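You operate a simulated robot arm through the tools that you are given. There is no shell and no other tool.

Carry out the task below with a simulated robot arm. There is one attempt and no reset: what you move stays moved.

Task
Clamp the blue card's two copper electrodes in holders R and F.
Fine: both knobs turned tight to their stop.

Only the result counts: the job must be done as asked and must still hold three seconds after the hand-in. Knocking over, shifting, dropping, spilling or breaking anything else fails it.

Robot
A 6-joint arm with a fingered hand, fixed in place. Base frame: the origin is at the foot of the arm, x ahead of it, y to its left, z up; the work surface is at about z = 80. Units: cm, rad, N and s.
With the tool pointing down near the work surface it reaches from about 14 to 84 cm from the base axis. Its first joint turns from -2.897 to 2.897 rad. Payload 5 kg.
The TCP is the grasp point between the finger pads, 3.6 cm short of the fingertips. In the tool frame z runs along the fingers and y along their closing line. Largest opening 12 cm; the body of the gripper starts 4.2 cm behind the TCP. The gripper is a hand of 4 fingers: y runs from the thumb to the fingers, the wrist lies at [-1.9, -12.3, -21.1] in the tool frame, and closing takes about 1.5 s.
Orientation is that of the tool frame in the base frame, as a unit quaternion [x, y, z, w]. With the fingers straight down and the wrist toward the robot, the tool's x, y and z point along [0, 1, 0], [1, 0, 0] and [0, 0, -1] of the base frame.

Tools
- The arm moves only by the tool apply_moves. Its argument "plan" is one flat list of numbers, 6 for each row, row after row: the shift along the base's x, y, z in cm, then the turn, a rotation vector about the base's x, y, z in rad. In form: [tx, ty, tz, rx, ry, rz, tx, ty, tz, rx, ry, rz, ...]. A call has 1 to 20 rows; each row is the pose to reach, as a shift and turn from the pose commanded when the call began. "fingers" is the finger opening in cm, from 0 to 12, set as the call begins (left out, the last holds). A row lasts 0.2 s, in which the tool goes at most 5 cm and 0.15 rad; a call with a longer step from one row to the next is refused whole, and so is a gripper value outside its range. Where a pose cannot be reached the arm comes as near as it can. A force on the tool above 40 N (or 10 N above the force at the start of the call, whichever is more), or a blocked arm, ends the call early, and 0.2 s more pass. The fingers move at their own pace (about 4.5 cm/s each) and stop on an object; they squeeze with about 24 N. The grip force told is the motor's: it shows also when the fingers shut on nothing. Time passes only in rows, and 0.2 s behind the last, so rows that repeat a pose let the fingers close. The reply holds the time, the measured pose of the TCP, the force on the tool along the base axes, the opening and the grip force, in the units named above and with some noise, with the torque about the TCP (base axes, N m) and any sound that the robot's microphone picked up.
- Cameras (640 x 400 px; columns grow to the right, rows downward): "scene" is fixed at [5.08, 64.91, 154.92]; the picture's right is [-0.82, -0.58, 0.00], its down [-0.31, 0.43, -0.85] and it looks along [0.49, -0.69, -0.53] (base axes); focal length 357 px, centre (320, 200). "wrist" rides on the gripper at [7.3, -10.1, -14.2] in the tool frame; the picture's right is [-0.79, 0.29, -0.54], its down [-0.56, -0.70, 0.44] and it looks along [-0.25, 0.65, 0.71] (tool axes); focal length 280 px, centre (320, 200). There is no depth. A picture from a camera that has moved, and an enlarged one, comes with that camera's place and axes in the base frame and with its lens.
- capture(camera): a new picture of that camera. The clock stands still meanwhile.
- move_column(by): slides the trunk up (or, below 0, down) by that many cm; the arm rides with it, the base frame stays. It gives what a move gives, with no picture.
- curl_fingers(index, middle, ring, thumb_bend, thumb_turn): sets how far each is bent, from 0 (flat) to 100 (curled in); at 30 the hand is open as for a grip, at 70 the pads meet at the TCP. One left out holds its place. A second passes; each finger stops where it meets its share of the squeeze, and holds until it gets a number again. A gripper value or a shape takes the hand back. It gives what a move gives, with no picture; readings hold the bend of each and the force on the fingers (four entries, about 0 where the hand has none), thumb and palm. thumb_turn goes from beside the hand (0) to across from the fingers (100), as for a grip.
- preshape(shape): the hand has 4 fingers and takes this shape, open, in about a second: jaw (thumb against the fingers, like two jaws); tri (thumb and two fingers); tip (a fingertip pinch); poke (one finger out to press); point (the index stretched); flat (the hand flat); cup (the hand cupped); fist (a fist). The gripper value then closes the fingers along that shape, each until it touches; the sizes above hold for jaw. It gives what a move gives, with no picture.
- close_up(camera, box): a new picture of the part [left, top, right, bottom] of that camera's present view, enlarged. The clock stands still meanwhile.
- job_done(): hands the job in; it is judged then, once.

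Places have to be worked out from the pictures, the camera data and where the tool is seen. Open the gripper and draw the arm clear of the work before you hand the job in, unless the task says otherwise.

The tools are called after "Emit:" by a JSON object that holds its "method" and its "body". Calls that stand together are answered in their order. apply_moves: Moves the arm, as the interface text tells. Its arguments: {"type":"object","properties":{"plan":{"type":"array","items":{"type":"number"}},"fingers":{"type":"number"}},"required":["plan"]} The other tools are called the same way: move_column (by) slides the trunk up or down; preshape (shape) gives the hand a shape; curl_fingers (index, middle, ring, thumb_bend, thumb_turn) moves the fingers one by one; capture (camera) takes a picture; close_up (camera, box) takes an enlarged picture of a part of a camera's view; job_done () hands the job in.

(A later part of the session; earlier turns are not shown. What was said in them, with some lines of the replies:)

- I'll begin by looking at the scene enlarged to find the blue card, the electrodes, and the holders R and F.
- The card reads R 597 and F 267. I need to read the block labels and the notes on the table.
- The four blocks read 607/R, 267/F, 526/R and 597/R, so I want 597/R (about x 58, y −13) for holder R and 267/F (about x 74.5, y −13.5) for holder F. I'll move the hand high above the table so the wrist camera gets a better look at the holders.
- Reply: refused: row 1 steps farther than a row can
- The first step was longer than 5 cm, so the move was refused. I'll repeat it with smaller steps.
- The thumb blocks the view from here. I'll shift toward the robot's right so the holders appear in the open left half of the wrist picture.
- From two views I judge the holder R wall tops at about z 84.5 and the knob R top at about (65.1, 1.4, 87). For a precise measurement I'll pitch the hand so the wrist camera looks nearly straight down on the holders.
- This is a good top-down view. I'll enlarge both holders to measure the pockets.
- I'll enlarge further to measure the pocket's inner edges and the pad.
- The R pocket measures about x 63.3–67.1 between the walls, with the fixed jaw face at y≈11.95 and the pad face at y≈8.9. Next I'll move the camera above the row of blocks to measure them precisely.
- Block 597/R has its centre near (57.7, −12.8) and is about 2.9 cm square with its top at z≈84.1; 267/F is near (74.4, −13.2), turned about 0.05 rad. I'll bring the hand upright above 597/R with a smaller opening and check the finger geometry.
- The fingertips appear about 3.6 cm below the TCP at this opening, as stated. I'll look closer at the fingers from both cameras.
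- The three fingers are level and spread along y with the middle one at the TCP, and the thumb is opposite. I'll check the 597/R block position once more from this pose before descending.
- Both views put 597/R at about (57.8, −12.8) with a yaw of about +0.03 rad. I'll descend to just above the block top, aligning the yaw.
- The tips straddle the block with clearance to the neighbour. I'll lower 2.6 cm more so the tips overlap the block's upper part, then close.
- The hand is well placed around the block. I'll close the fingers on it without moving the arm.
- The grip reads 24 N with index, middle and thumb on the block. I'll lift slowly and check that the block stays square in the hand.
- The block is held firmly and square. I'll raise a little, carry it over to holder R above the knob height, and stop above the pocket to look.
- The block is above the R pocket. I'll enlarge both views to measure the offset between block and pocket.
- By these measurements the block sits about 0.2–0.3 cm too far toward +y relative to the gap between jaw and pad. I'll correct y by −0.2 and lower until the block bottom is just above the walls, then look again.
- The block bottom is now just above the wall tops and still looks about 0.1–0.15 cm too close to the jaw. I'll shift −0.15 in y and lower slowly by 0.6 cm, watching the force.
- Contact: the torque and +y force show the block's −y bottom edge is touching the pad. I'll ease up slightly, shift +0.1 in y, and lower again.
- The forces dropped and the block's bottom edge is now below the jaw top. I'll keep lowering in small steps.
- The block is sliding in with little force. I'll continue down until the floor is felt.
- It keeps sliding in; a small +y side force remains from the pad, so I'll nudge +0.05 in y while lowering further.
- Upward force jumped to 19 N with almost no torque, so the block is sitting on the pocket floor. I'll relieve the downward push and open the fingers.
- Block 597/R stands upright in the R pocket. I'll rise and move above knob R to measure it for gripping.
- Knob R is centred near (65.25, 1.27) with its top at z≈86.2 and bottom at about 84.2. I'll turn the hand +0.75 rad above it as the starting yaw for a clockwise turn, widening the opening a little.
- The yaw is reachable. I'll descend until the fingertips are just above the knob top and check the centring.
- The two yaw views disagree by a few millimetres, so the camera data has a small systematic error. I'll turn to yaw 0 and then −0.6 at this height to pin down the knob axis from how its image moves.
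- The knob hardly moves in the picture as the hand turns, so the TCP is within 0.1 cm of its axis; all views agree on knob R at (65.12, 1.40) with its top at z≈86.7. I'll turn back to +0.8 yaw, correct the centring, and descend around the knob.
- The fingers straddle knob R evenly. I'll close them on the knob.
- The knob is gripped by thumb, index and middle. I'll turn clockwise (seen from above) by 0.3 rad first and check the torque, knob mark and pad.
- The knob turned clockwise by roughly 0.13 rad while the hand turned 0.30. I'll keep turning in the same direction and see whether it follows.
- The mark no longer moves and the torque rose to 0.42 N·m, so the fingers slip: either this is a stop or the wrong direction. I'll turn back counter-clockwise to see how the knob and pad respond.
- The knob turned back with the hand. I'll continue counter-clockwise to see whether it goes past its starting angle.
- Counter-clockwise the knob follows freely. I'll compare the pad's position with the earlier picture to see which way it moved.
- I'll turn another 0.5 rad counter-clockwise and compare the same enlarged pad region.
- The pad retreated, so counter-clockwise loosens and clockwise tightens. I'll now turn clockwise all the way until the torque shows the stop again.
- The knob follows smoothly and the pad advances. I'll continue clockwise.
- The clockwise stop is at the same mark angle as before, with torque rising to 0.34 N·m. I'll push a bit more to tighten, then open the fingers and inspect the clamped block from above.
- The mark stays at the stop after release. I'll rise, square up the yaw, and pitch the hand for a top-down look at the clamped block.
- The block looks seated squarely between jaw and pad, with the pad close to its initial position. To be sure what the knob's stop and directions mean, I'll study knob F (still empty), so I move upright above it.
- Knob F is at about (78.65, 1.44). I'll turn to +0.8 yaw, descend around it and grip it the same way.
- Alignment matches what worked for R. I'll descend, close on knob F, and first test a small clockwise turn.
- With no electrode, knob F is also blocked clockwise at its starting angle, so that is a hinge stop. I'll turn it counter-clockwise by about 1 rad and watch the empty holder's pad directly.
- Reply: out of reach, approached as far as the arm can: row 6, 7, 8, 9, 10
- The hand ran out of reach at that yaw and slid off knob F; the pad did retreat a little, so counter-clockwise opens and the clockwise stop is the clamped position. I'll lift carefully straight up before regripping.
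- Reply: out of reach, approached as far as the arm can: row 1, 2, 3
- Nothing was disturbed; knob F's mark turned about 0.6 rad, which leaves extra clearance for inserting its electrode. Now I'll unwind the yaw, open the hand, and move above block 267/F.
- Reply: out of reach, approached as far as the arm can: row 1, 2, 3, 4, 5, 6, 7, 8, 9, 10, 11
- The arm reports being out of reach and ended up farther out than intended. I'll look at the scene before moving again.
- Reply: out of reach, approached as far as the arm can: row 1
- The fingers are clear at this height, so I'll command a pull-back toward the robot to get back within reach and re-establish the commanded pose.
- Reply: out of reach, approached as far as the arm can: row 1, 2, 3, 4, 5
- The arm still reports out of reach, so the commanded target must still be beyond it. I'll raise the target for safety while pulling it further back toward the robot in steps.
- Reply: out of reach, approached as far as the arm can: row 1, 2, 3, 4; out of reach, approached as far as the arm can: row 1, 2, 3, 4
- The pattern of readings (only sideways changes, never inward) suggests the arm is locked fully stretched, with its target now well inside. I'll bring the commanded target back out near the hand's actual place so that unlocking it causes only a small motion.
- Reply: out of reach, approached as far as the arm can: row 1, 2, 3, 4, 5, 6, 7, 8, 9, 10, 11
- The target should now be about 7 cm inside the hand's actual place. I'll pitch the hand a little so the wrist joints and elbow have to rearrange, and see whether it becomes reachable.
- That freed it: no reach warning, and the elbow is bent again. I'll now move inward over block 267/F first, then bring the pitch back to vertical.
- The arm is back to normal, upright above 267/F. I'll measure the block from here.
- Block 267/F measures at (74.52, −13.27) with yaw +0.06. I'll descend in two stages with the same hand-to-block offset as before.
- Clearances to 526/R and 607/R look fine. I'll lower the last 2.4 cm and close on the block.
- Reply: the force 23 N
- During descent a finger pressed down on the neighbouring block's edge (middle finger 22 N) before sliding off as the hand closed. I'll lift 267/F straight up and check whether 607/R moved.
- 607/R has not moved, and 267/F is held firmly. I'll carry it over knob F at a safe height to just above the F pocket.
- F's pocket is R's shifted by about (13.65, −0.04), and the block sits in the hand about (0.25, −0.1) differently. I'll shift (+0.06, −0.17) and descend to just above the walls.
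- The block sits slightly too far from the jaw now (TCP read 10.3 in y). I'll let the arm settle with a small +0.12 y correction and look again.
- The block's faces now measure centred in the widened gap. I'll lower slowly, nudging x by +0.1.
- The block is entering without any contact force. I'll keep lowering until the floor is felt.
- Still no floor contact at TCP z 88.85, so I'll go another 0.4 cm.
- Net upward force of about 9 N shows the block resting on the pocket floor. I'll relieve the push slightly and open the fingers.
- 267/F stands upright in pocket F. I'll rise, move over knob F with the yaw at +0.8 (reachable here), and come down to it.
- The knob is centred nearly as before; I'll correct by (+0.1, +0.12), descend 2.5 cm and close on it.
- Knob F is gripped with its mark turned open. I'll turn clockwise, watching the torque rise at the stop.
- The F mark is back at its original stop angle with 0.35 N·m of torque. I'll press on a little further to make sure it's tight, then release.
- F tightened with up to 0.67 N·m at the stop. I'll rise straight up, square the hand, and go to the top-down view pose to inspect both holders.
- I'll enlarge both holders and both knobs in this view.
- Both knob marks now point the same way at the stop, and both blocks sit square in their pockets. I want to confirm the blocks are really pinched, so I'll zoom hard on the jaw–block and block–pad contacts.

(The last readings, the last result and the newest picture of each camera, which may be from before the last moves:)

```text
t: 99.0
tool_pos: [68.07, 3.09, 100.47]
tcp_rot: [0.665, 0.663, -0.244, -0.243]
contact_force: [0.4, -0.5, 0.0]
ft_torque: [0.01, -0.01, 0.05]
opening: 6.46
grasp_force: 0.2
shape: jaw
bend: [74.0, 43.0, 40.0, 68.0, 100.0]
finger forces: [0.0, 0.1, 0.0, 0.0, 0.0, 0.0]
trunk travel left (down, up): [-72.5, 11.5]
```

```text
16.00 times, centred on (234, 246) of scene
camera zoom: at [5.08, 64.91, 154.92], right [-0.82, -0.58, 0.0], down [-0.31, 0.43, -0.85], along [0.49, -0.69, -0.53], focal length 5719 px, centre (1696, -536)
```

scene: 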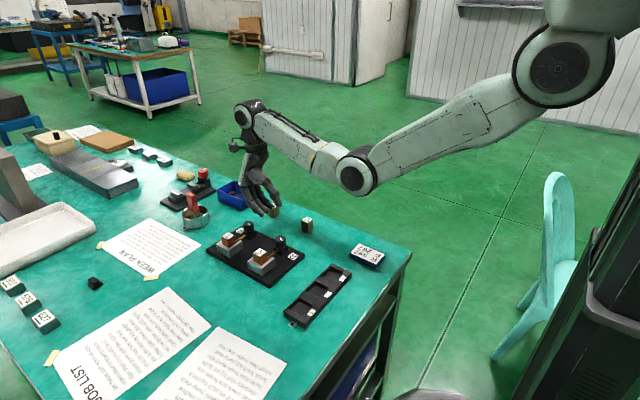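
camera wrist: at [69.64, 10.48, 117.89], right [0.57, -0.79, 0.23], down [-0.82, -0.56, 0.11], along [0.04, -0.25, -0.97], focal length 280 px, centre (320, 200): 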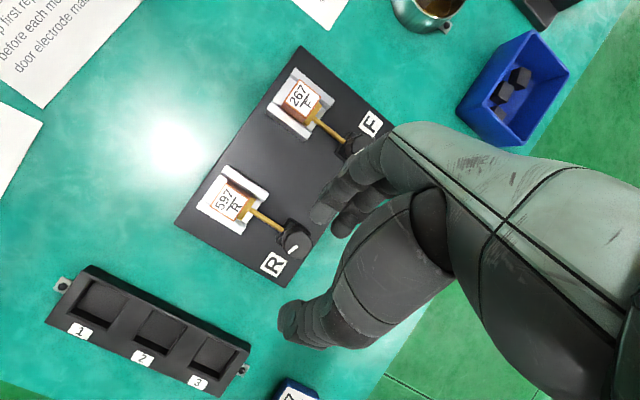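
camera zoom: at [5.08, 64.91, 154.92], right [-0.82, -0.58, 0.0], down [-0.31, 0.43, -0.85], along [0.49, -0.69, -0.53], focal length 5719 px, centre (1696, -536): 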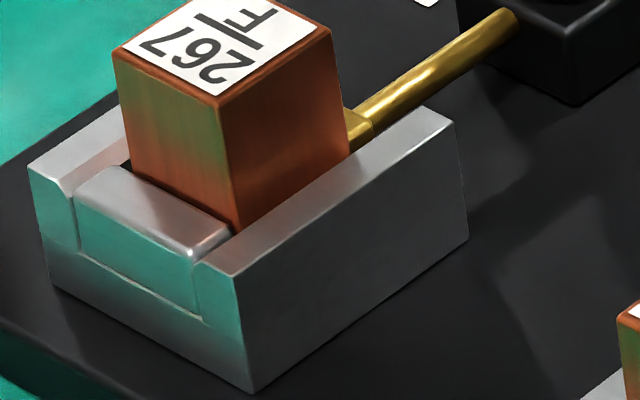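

In the scene view, F seems to show a thin dark gap between jaw and block. I'll enlarge that more on both holders.

Emit:
{"method": "close_up", "body": {"camera": "scene", "box": [223, 241, 237, 252]}}

Emit:
{"method": "close_up", "body": {"camera": "scene", "box": [255, 257, 269, 268]}}

Emit:
{"method": "close_up", "body": {"camera": "wrist", "box": [270, 78, 302, 98]}}

Emit:
{"method": "close_up", "body": {"camera": "wrist", "box": [300, 95, 332, 122]}}

```text
16.00 times, centred on (230, 246) of scene
camera zoom: at [5.08, 64.91, 154.92], right [-0.82, -0.58, 0.0], down [-0.31, 0.43, -0.85], along [0.49, -0.69, -0.53], focal length 5719 px, centre (1760, -544)
```

zoom: 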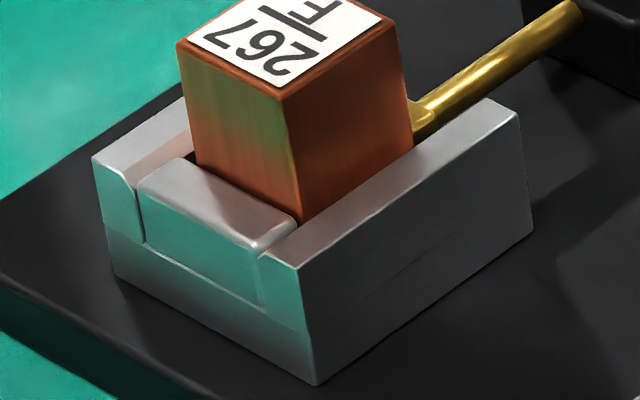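

```text
16.00 times, centred on (262, 262) of scene
camera zoom: at [5.08, 64.91, 154.92], right [-0.82, -0.58, 0.0], down [-0.31, 0.43, -0.85], along [0.49, -0.69, -0.53], focal length 5719 px, centre (1248, -800)
```

zoom: 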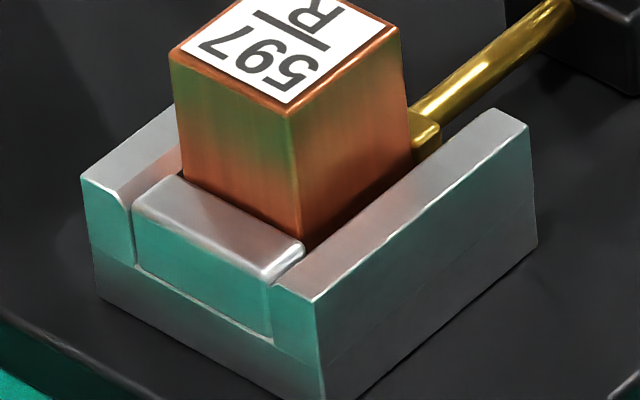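

```text
16.00 times, centred on (286, 88) of wrist
camera zoom: at [69.64, 10.48, 117.89], right [0.57, -0.79, 0.23], down [-0.82, -0.56, 0.11], along [0.04, -0.25, -0.97], focal length 4486 px, centre (864, 1992)
```

zoom: 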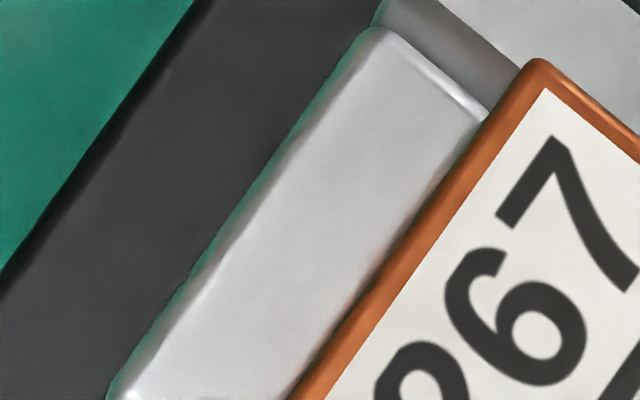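

```text
14.81 times, centred on (316, 108) of wrist
camera zoom: at [69.64, 10.48, 117.89], right [0.57, -0.79, 0.23], down [-0.82, -0.56, 0.11], along [0.04, -0.25, -0.97], focal length 4154 px, centre (379, 1556)
```

zoom: 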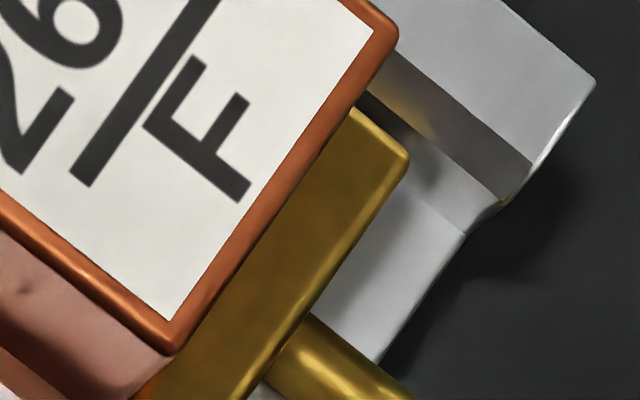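

The blocks look flush and equally placed in both holders. As a last check I'll unpitch and back off to a pose where both knobs are visible in one wrist picture, to compare their mark angles precisely.

Emit:
{"method": "apply_moves", "body": {"plan": [-1, -2, 1, 0, -0.14, 0, -2, -4, 2, 0, -0.28, 0, -3, -6, 3, 0, -0.42, 0, -4, -8, 4, 0, -0.56, 0, -5, -10, 4, 0, -0.7, 0, -5, -12, 4, 0, -0.7, 0, -5, -12, 4, 0, -0.7, 0], "fingers": 8}}

Emit:
{"method": "capture", "body": {"camera": "wrist"}}

```text
t: 100.6
tool_pos: [63.16, -8.79, 104.5]
tcp_rot: [0.708, 0.707, 0.001, 0.0]
contact_force: [-0.2, -0.5, 0.3]
ft_torque: [0.04, 0.03, 0.02]
opening: 7.96
grasp_force: 0.1
shape: jaw
bend: [27.0, 39.0, 36.0, 62.0, 100.0]
finger forces: [0.1, 0.0, 0.1, 0.0, 0.0, 0.1]
trunk travel left (down, up): [-72.5, 11.5]
```

```text
taken
camera wrist: at [53.14, -1.46, 118.7], right [0.29, -0.79, 0.54], down [-0.7, -0.56, -0.44], along [0.65, -0.25, -0.71], focal length 280 px, centre (320, 200)
```

wrist: 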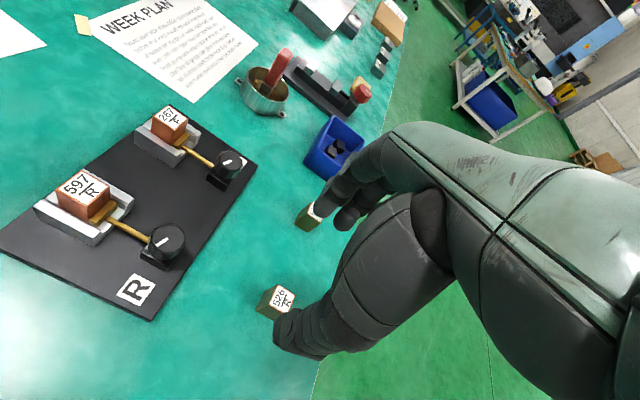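

Both knobs are visible here, so I'll enlarge each one.

Emit:
{"method": "close_up", "body": {"camera": "wrist", "box": [148, 222, 188, 262]}}

Emit:
{"method": "close_up", "body": {"camera": "wrist", "box": [210, 146, 250, 186]}}

Emit:
{"method": "close_up", "body": {"camera": "wrist", "box": [30, 100, 210, 250]}}

```text
10.00 times, centred on (168, 242) of wrist
camera zoom: at [53.14, -1.46, 118.7], right [0.29, -0.79, 0.54], down [-0.7, -0.56, -0.44], along [0.65, -0.25, -0.71], focal length 2804 px, centre (1840, -220)
```

zoom: 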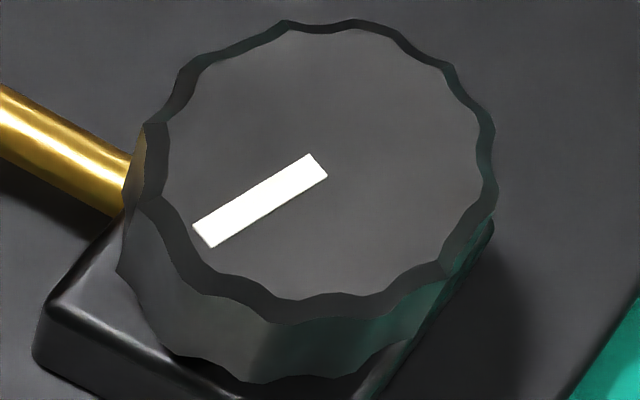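

```text
10.00 times, centred on (230, 166) of wrist
camera zoom: at [53.14, -1.46, 118.7], right [0.29, -0.79, 0.54], down [-0.7, -0.56, -0.44], along [0.65, -0.25, -0.71], focal length 2804 px, centre (1220, 540)
```

zoom: 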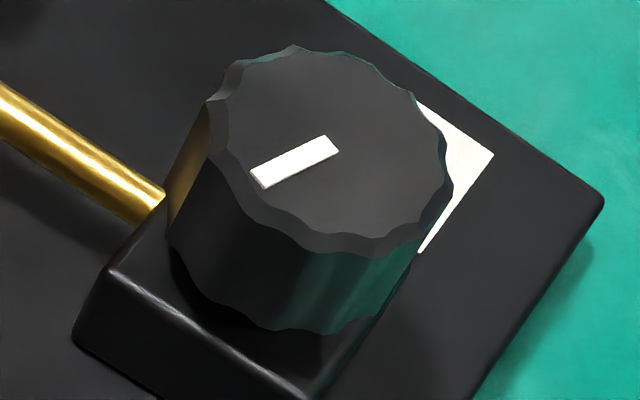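

```text
2.67 times, centred on (120, 175) of wrist
camera zoom: at [53.14, -1.46, 118.7], right [0.29, -0.79, 0.54], down [-0.7, -0.56, -0.44], along [0.65, -0.25, -0.71], focal length 748 px, centre (853, 267)
```

zoom: 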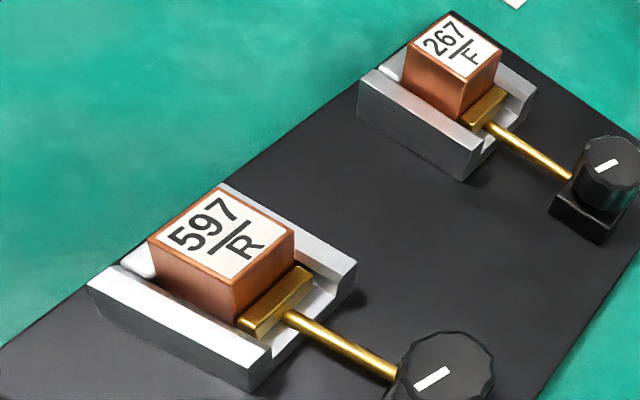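

Both marks agree within about 1.4°, the same small difference they had when both were at the stop originally, and nothing has crept since release. I'll open the hand fully and draw the arm up and away, then do a final check.

Emit:
{"method": "apply_moves", "body": {"plan": [-1, -1, 3, 0, 0, 0, -2, -2, 6, 0, 0, 0, -3, -3, 9, 0, 0, 0, -4, -4, 12, 0, 0, 0, -5, -5, 14, 0, 0, 0, -5, -5, 14, 0, 0, 0], "fingers": 12}}

Emit:
{"method": "capture", "body": {"camera": "scene"}}

Emit:
{"method": "close_up", "body": {"camera": "scene", "box": [180, 170, 420, 330]}}

Emit:
{"method": "close_up", "body": {"camera": "scene", "box": [262, 196, 342, 246]}}

```text
t: 102.0
tool_pos: [59.02, -13.93, 117.07]
tcp_rot: [0.708, 0.706, 0.002, 0.001]
contact_force: [-0.3, -1.2, 0.0]
ft_torque: [0.02, 0.04, 0.01]
opening: 11.97
grasp_force: 0.1
shape: jaw
bend: [30.0, 30.0, 30.0, 30.0, 98.0]
finger forces: [0.0, 0.1, 0.0, 0.0, 0.1, 0.1]
out of reach, approached as far as the arm can: row 5, 6
trunk travel left (down, up): [-72.5, 11.5]
```

```text
taken
```

scene: 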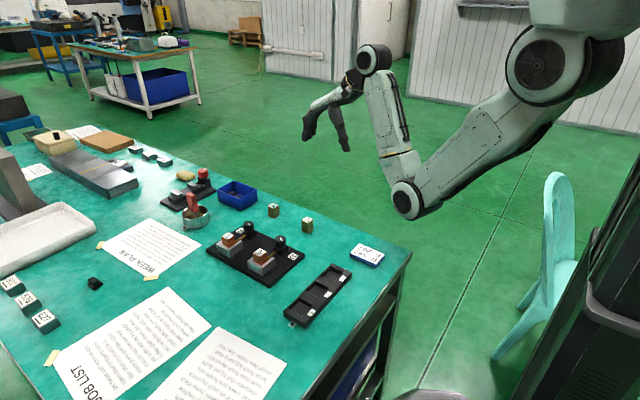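

```text
2.50 times, centred on (300, 250) of scene
camera zoom: at [5.08, 64.91, 154.92], right [-0.82, -0.58, 0.0], down [-0.31, 0.43, -0.85], along [0.49, -0.69, -0.53], focal length 894 px, centre (370, 75)
```

zoom: 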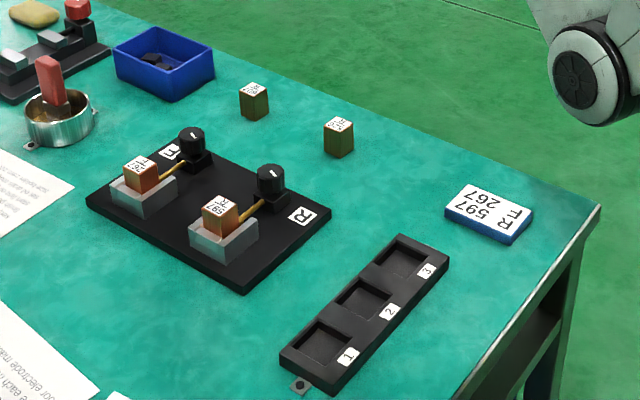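

```text
8.00 times, centred on (302, 221) of scene
camera zoom: at [5.08, 64.91, 154.92], right [-0.82, -0.58, 0.0], down [-0.31, 0.43, -0.85], along [0.49, -0.69, -0.53], focal length 2860 px, centre (464, 32)
```

zoom: 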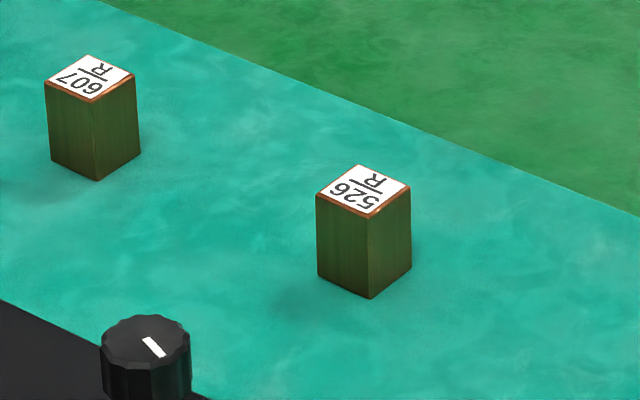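

The other blocks, tray and card are where they started. Before handing in I want to be certain which knob direction presses the pad on the block, so I'll look at the R pad–block contact from the knob side, as I did when the knob was loosened.

Emit:
{"method": "apply_moves", "body": {"plan": [1, 2, -3, 0, 0, 0, 2, 4, -6, 0, 0, 0, 3, 6, -9, 0, 0, 0, 4, 8, -12, 0, 0, 0, 5, 10.5, -15, 0, 0, 0, 6, 13, -18, 0, 0, 0, 6.5, 15.2, -21, 0, 0, 0, 6.5, 15.2, -21, 0, 0, 0], "fingers": 7}}

```text
t: 103.8
tool_pos: [65.52, 1.2, 95.95]
tcp_rot: [0.708, 0.707, 0.0, 0.0]
contact_force: [-1.2, -0.2, -0.6]
ft_torque: [0.05, -0.02, 0.0]
opening: 7.07
grasp_force: 0.0
shape: jaw
bend: [73.0, 42.0, 39.0, 66.0, 100.0]
finger forces: [0.1, 0.0, 0.1, 0.1, 0.0, 0.0]
trunk travel left (down, up): [-72.5, 11.5]
```

The arm followed normally and is above knob R. I'll turn the hand to +0.9 yaw and lower slightly, staying above the knob, for the comparison view.

Emit:
{"method": "apply_moves", "body": {"plan": [-0.3, 0.1, -1, 0, 0, 0.14, -0.3, 0.1, -2, 0, 0, 0.28, -0.3, 0.1, -3, 0, 0, 0.42, -0.3, 0.1, -4, 0, 0, 0.56, -0.3, 0.1, -5, 0, 0, 0.7, -0.3, 0.1, -5, 0, 0, 0.84, -0.3, 0.1, -5, 0, 0, 0.9, -0.3, 0.1, -5, 0, 0, 0.9]}}

Emit:
{"method": "capture", "body": {"camera": "wrist"}}

Emit:
{"method": "close_up", "body": {"camera": "wrist", "box": [255, 150, 315, 210]}}

```text
t: 105.6
tool_pos: [65.21, 1.14, 91.11]
tcp_rot: [0.33, 0.944, 0.0, 0.001]
contact_force: [0.1, 0.3, 0.5]
ft_torque: [-0.03, 0.0, -0.01]
opening: 7.02
grasp_force: 0.1
shape: jaw
bend: [73.0, 42.0, 39.0, 66.0, 100.0]
finger forces: [0.0, 0.0, 0.0, 0.0, 0.1, 0.1]
trunk travel left (down, up): [-72.5, 11.5]
```

```text
taken
camera wrist: at [53.24, -2.08, 105.41], right [0.8, -0.27, 0.54], down [0.0, -0.9, -0.44], along [0.6, 0.35, -0.71], focal length 280 px, centre (320, 200)
```

wrist: 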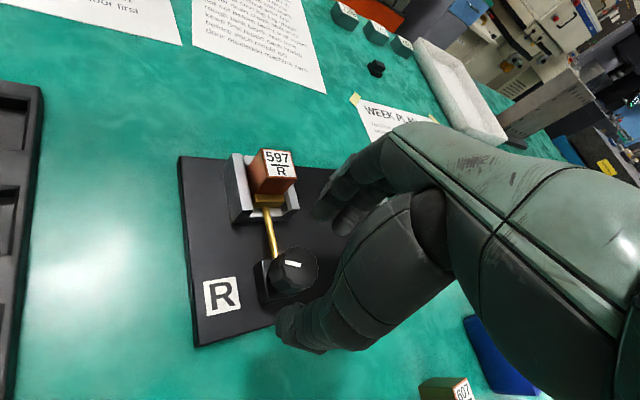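

```text
6.67 times, centred on (285, 180) of wrist
camera zoom: at [53.24, -2.08, 105.41], right [0.8, -0.27, 0.54], down [0.0, -0.9, -0.44], along [0.6, 0.35, -0.71], focal length 1869 px, centre (553, 333)
```

zoom: 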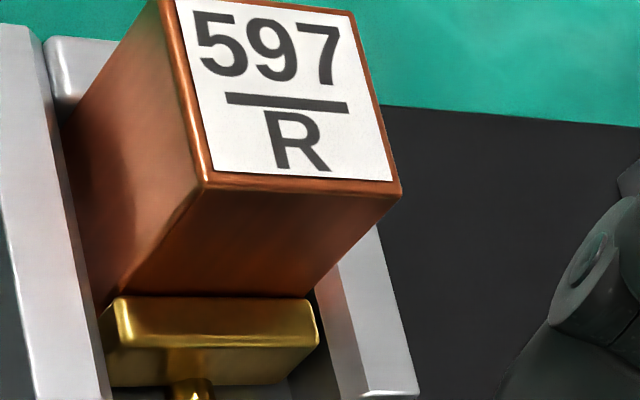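

With the knob at the clockwise stop the copper meets the brass pad with no gap, whereas a black gap showed when it was loosened, so clockwise is tight. Since I'm right above knob R, I'll give it one more firm clockwise turn as I did with F.

Emit:
{"method": "apply_moves", "body": {"plan": [-0.1, 0.1, -1.4, 0, 0, 0, -0.1, 0.1, -2.75, 0, 0, 0, -0.1, 0.1, -2.75, 0, 0, 0], "fingers": 6.5}}

Emit:
{"method": "apply_moves", "body": {"plan": [0, 0, 0, 0, 0, 0, 0, 0, 0, 0, 0, 0, 0, 0, 0, 0, 0, 0, 0, 0, 0, 0, 0, 0, 0, 0, 0, 0, 0, 0, 0, 0, 0, 0, 0, 0, 0, 0, 0, 0, 0, 0], "fingers": 1.5}}

Emit:
{"method": "apply_moves", "body": {"plan": [0, 0, 0, 0, 0, -0.1, 0, 0, 0, 0, 0, -0.2, 0, 0, 0, 0, 0, -0.3, 0, 0, 0, 0, 0, -0.4, 0, 0, 0, 0, 0, -0.4]}}

Emit:
{"method": "close_up", "body": {"camera": "scene", "box": [270, 230, 300, 258]}}

```text
t: 106.4
tool_pos: [65.19, 1.32, 88.28]
tcp_rot: [0.331, 0.944, 0.0, 0.0]
contact_force: [-0.5, -0.3, -0.6]
ft_torque: [-0.02, 0.03, 0.02]
opening: 6.55
grasp_force: 0.1
shape: jaw
bend: [74.0, 43.0, 40.0, 68.0, 100.0]
finger forces: [0.0, 0.0, 0.1, 0.1, 0.0, 0.0]
trunk travel left (down, up): [-72.5, 11.5]
```

```text
t: 108.0
tool_pos: [65.04, 1.27, 88.27]
tcp_rot: [0.33, 0.944, 0.0, -0.001]
contact_force: [-3.2, -1.1, -1.9]
ft_torque: [-0.01, 0.04, 0.05]
opening: 2.61
grasp_force: 23.8
shape: jaw
bend: [73.0, 60.0, 64.0, 74.0, 100.0]
finger forces: [11.9, 6.2, 0.0, 0.0, 21.1, 0.0]
trunk travel left (down, up): [-72.5, 11.5]
```

```text
t: 109.2
tool_pos: [65.1, 1.51, 88.19]
tcp_rot: [0.511, 0.859, 0.0, -0.002]
contact_force: [-8.1, 8.6, -7.0]
ft_torque: [0.33, 0.17, 0.41]
opening: 2.46
grasp_force: 23.9
shape: jaw
bend: [73.0, 59.0, 64.0, 74.0, 100.0]
finger forces: [17.5, 7.4, 0.0, 0.0, 22.6, 0.0]
trunk travel left (down, up): [-72.5, 11.5]
```

```text
14.29 times, centred on (285, 244) of scene
camera zoom: at [5.08, 64.91, 154.92], right [-0.82, -0.58, 0.0], down [-0.31, 0.43, -0.85], along [0.49, -0.69, -0.53], focal length 5106 px, centre (820, -429)
```

zoom: 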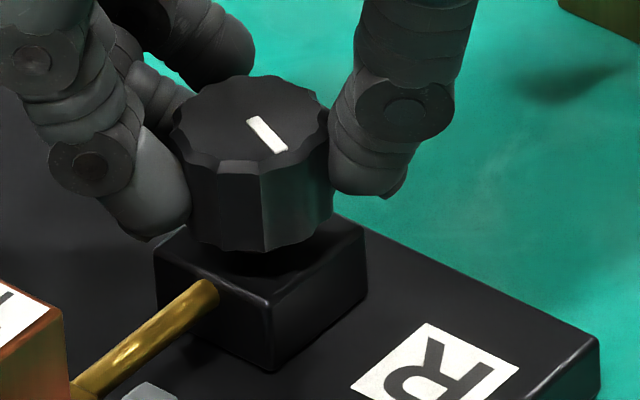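

The knob R mark didn't move against 0.41 N·m, so it's hard on its stop. I'll open the fingers, rise straight up, and withdraw.

Emit:
{"method": "apply_moves", "body": {"plan": [0, 0, 0, 0, 0, 0, 0, 0, 0, 0, 0, 0, 0, 0, 0, 0, 0, 0, 0, 0, 0, 0, 0, 0, 0, 0, 0, 0, 0, 0, 0, 0, 0, 0, 0, 0], "fingers": 7}}

Emit:
{"method": "apply_moves", "body": {"plan": [0, 0, 2, 0, 0, 0, 0, 0, 6, 0, 0, 0, 0, 0, 10, 0, 0, -0.12, 0, -2, 13, 0, 0, -0.25, 0, -5, 16, 0, 0, -0.38, 0, -8, 19, 0, 0, -0.5, 0, -10, 22, 0, 0, -0.5, 0, -10, 22, 0, 0, -0.5], "fingers": 12}}

Emit:
{"method": "capture", "body": {"camera": "scene"}}

Emit:
{"method": "close_up", "body": {"camera": "scene", "box": [200, 195, 320, 285]}}

Emit:
{"method": "close_up", "body": {"camera": "scene", "box": [270, 230, 300, 258]}}

```text
t: 110.6
tool_pos: [65.17, 1.33, 88.36]
tcp_rot: [0.511, 0.86, 0.0, 0.0]
contact_force: [0.0, -0.1, -0.3]
ft_torque: [-0.04, 0.02, 0.03]
opening: 6.96
grasp_force: 0.0
shape: jaw
bend: [74.0, 42.0, 39.0, 66.0, 100.0]
finger forces: [0.0, 0.0, 0.0, 0.0, 0.0, 0.0]
trunk travel left (down, up): [-72.5, 11.5]
```

```text
t: 112.4
tool_pos: [65.23, -8.79, 110.54]
tcp_rot: [0.708, 0.706, 0.0, -0.001]
contact_force: [-0.4, -0.4, 0.4]
ft_torque: [-0.04, 0.0, 0.0]
opening: 11.97
grasp_force: 0.0
shape: jaw
bend: [30.0, 30.0, 30.0, 30.0, 98.0]
finger forces: [0.0, 0.0, 0.0, 0.1, 0.0, 0.0]
trunk travel left (down, up): [-72.5, 11.5]
```

```text
taken
```

scene: 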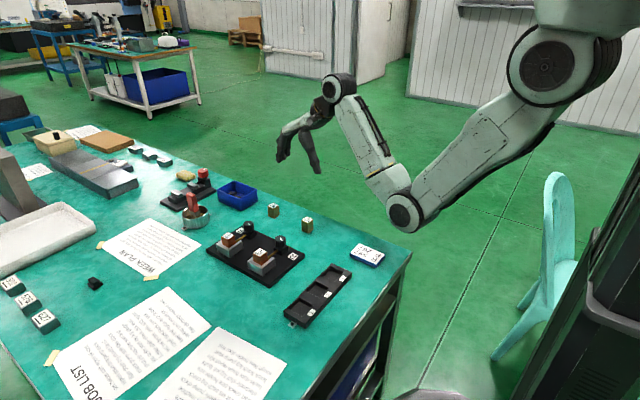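

```text
4.44 times, centred on (260, 240) of scene
camera zoom: at [5.08, 64.91, 154.92], right [-0.82, -0.58, 0.0], down [-0.31, 0.43, -0.85], along [0.49, -0.69, -0.53], focal length 1589 px, centre (587, 22)
```

zoom: 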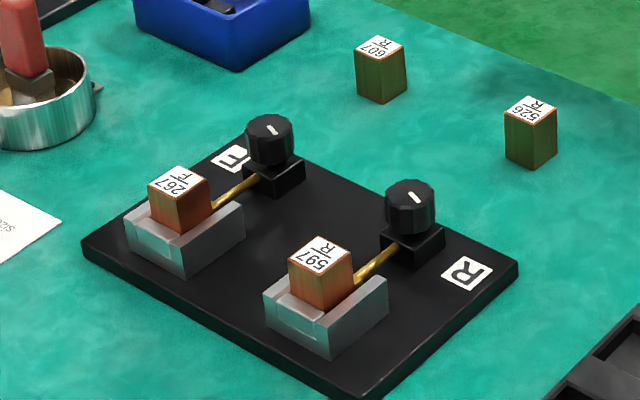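

```text
14.29 times, centred on (285, 244) of scene
camera zoom: at [5.08, 64.91, 154.92], right [-0.82, -0.58, 0.0], down [-0.31, 0.43, -0.85], along [0.49, -0.69, -0.53], focal length 5106 px, centre (820, -429)
```

zoom: 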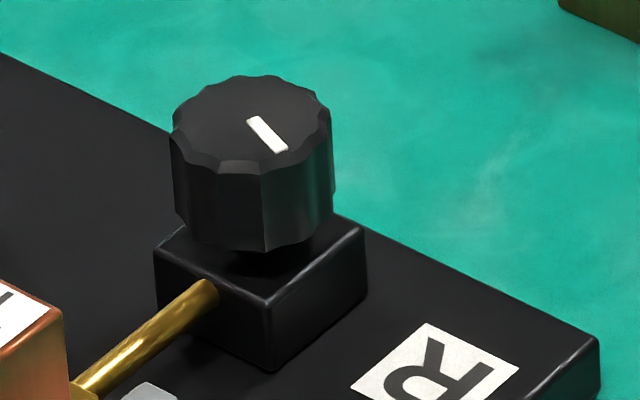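

597/R is clamped in holder R and 267/F in holder F, both knobs are at their clockwise stops, and the other objects look unmoved. The hand is open and the arm is clear, so I'm handing the job in.

Emit:
{"method": "job_done", "body": {}}

```text
The job is handed in.
```

I clamped the blue card's two electrodes, 597/R in holder R and 267/F in holder F, and handed the job in. I don't have the judge's result.

- **Seating:** both blocks are down on the pocket floors. The close-ups show them square and in contact with the brass pads.
- **Knobs:** both are turned clockwise to their stops. On a last check, R did not move against 0.41 N·m. F took up to 0.67 N·m on its final turn. Clockwise is the tightening direction: the brass pad backed away from the block when I turned the other way.
- **Contact with another block:** while I was reaching for 267/F, a finger pressed briefly on the edge of the neighbouring 607/R block. In the pictures before and after, 607/R has not moved.
- **Arm out of reach:** while I was working on knob F, the arm ran out of reach and the hand slid off the knob. I brought it back at a safe height and saw nothing disturbed.
- **Rest of the table:** the other blocks, the tray, the card and the holder plate look unchanged from the start. The hand is open and the arm is clear of the work.
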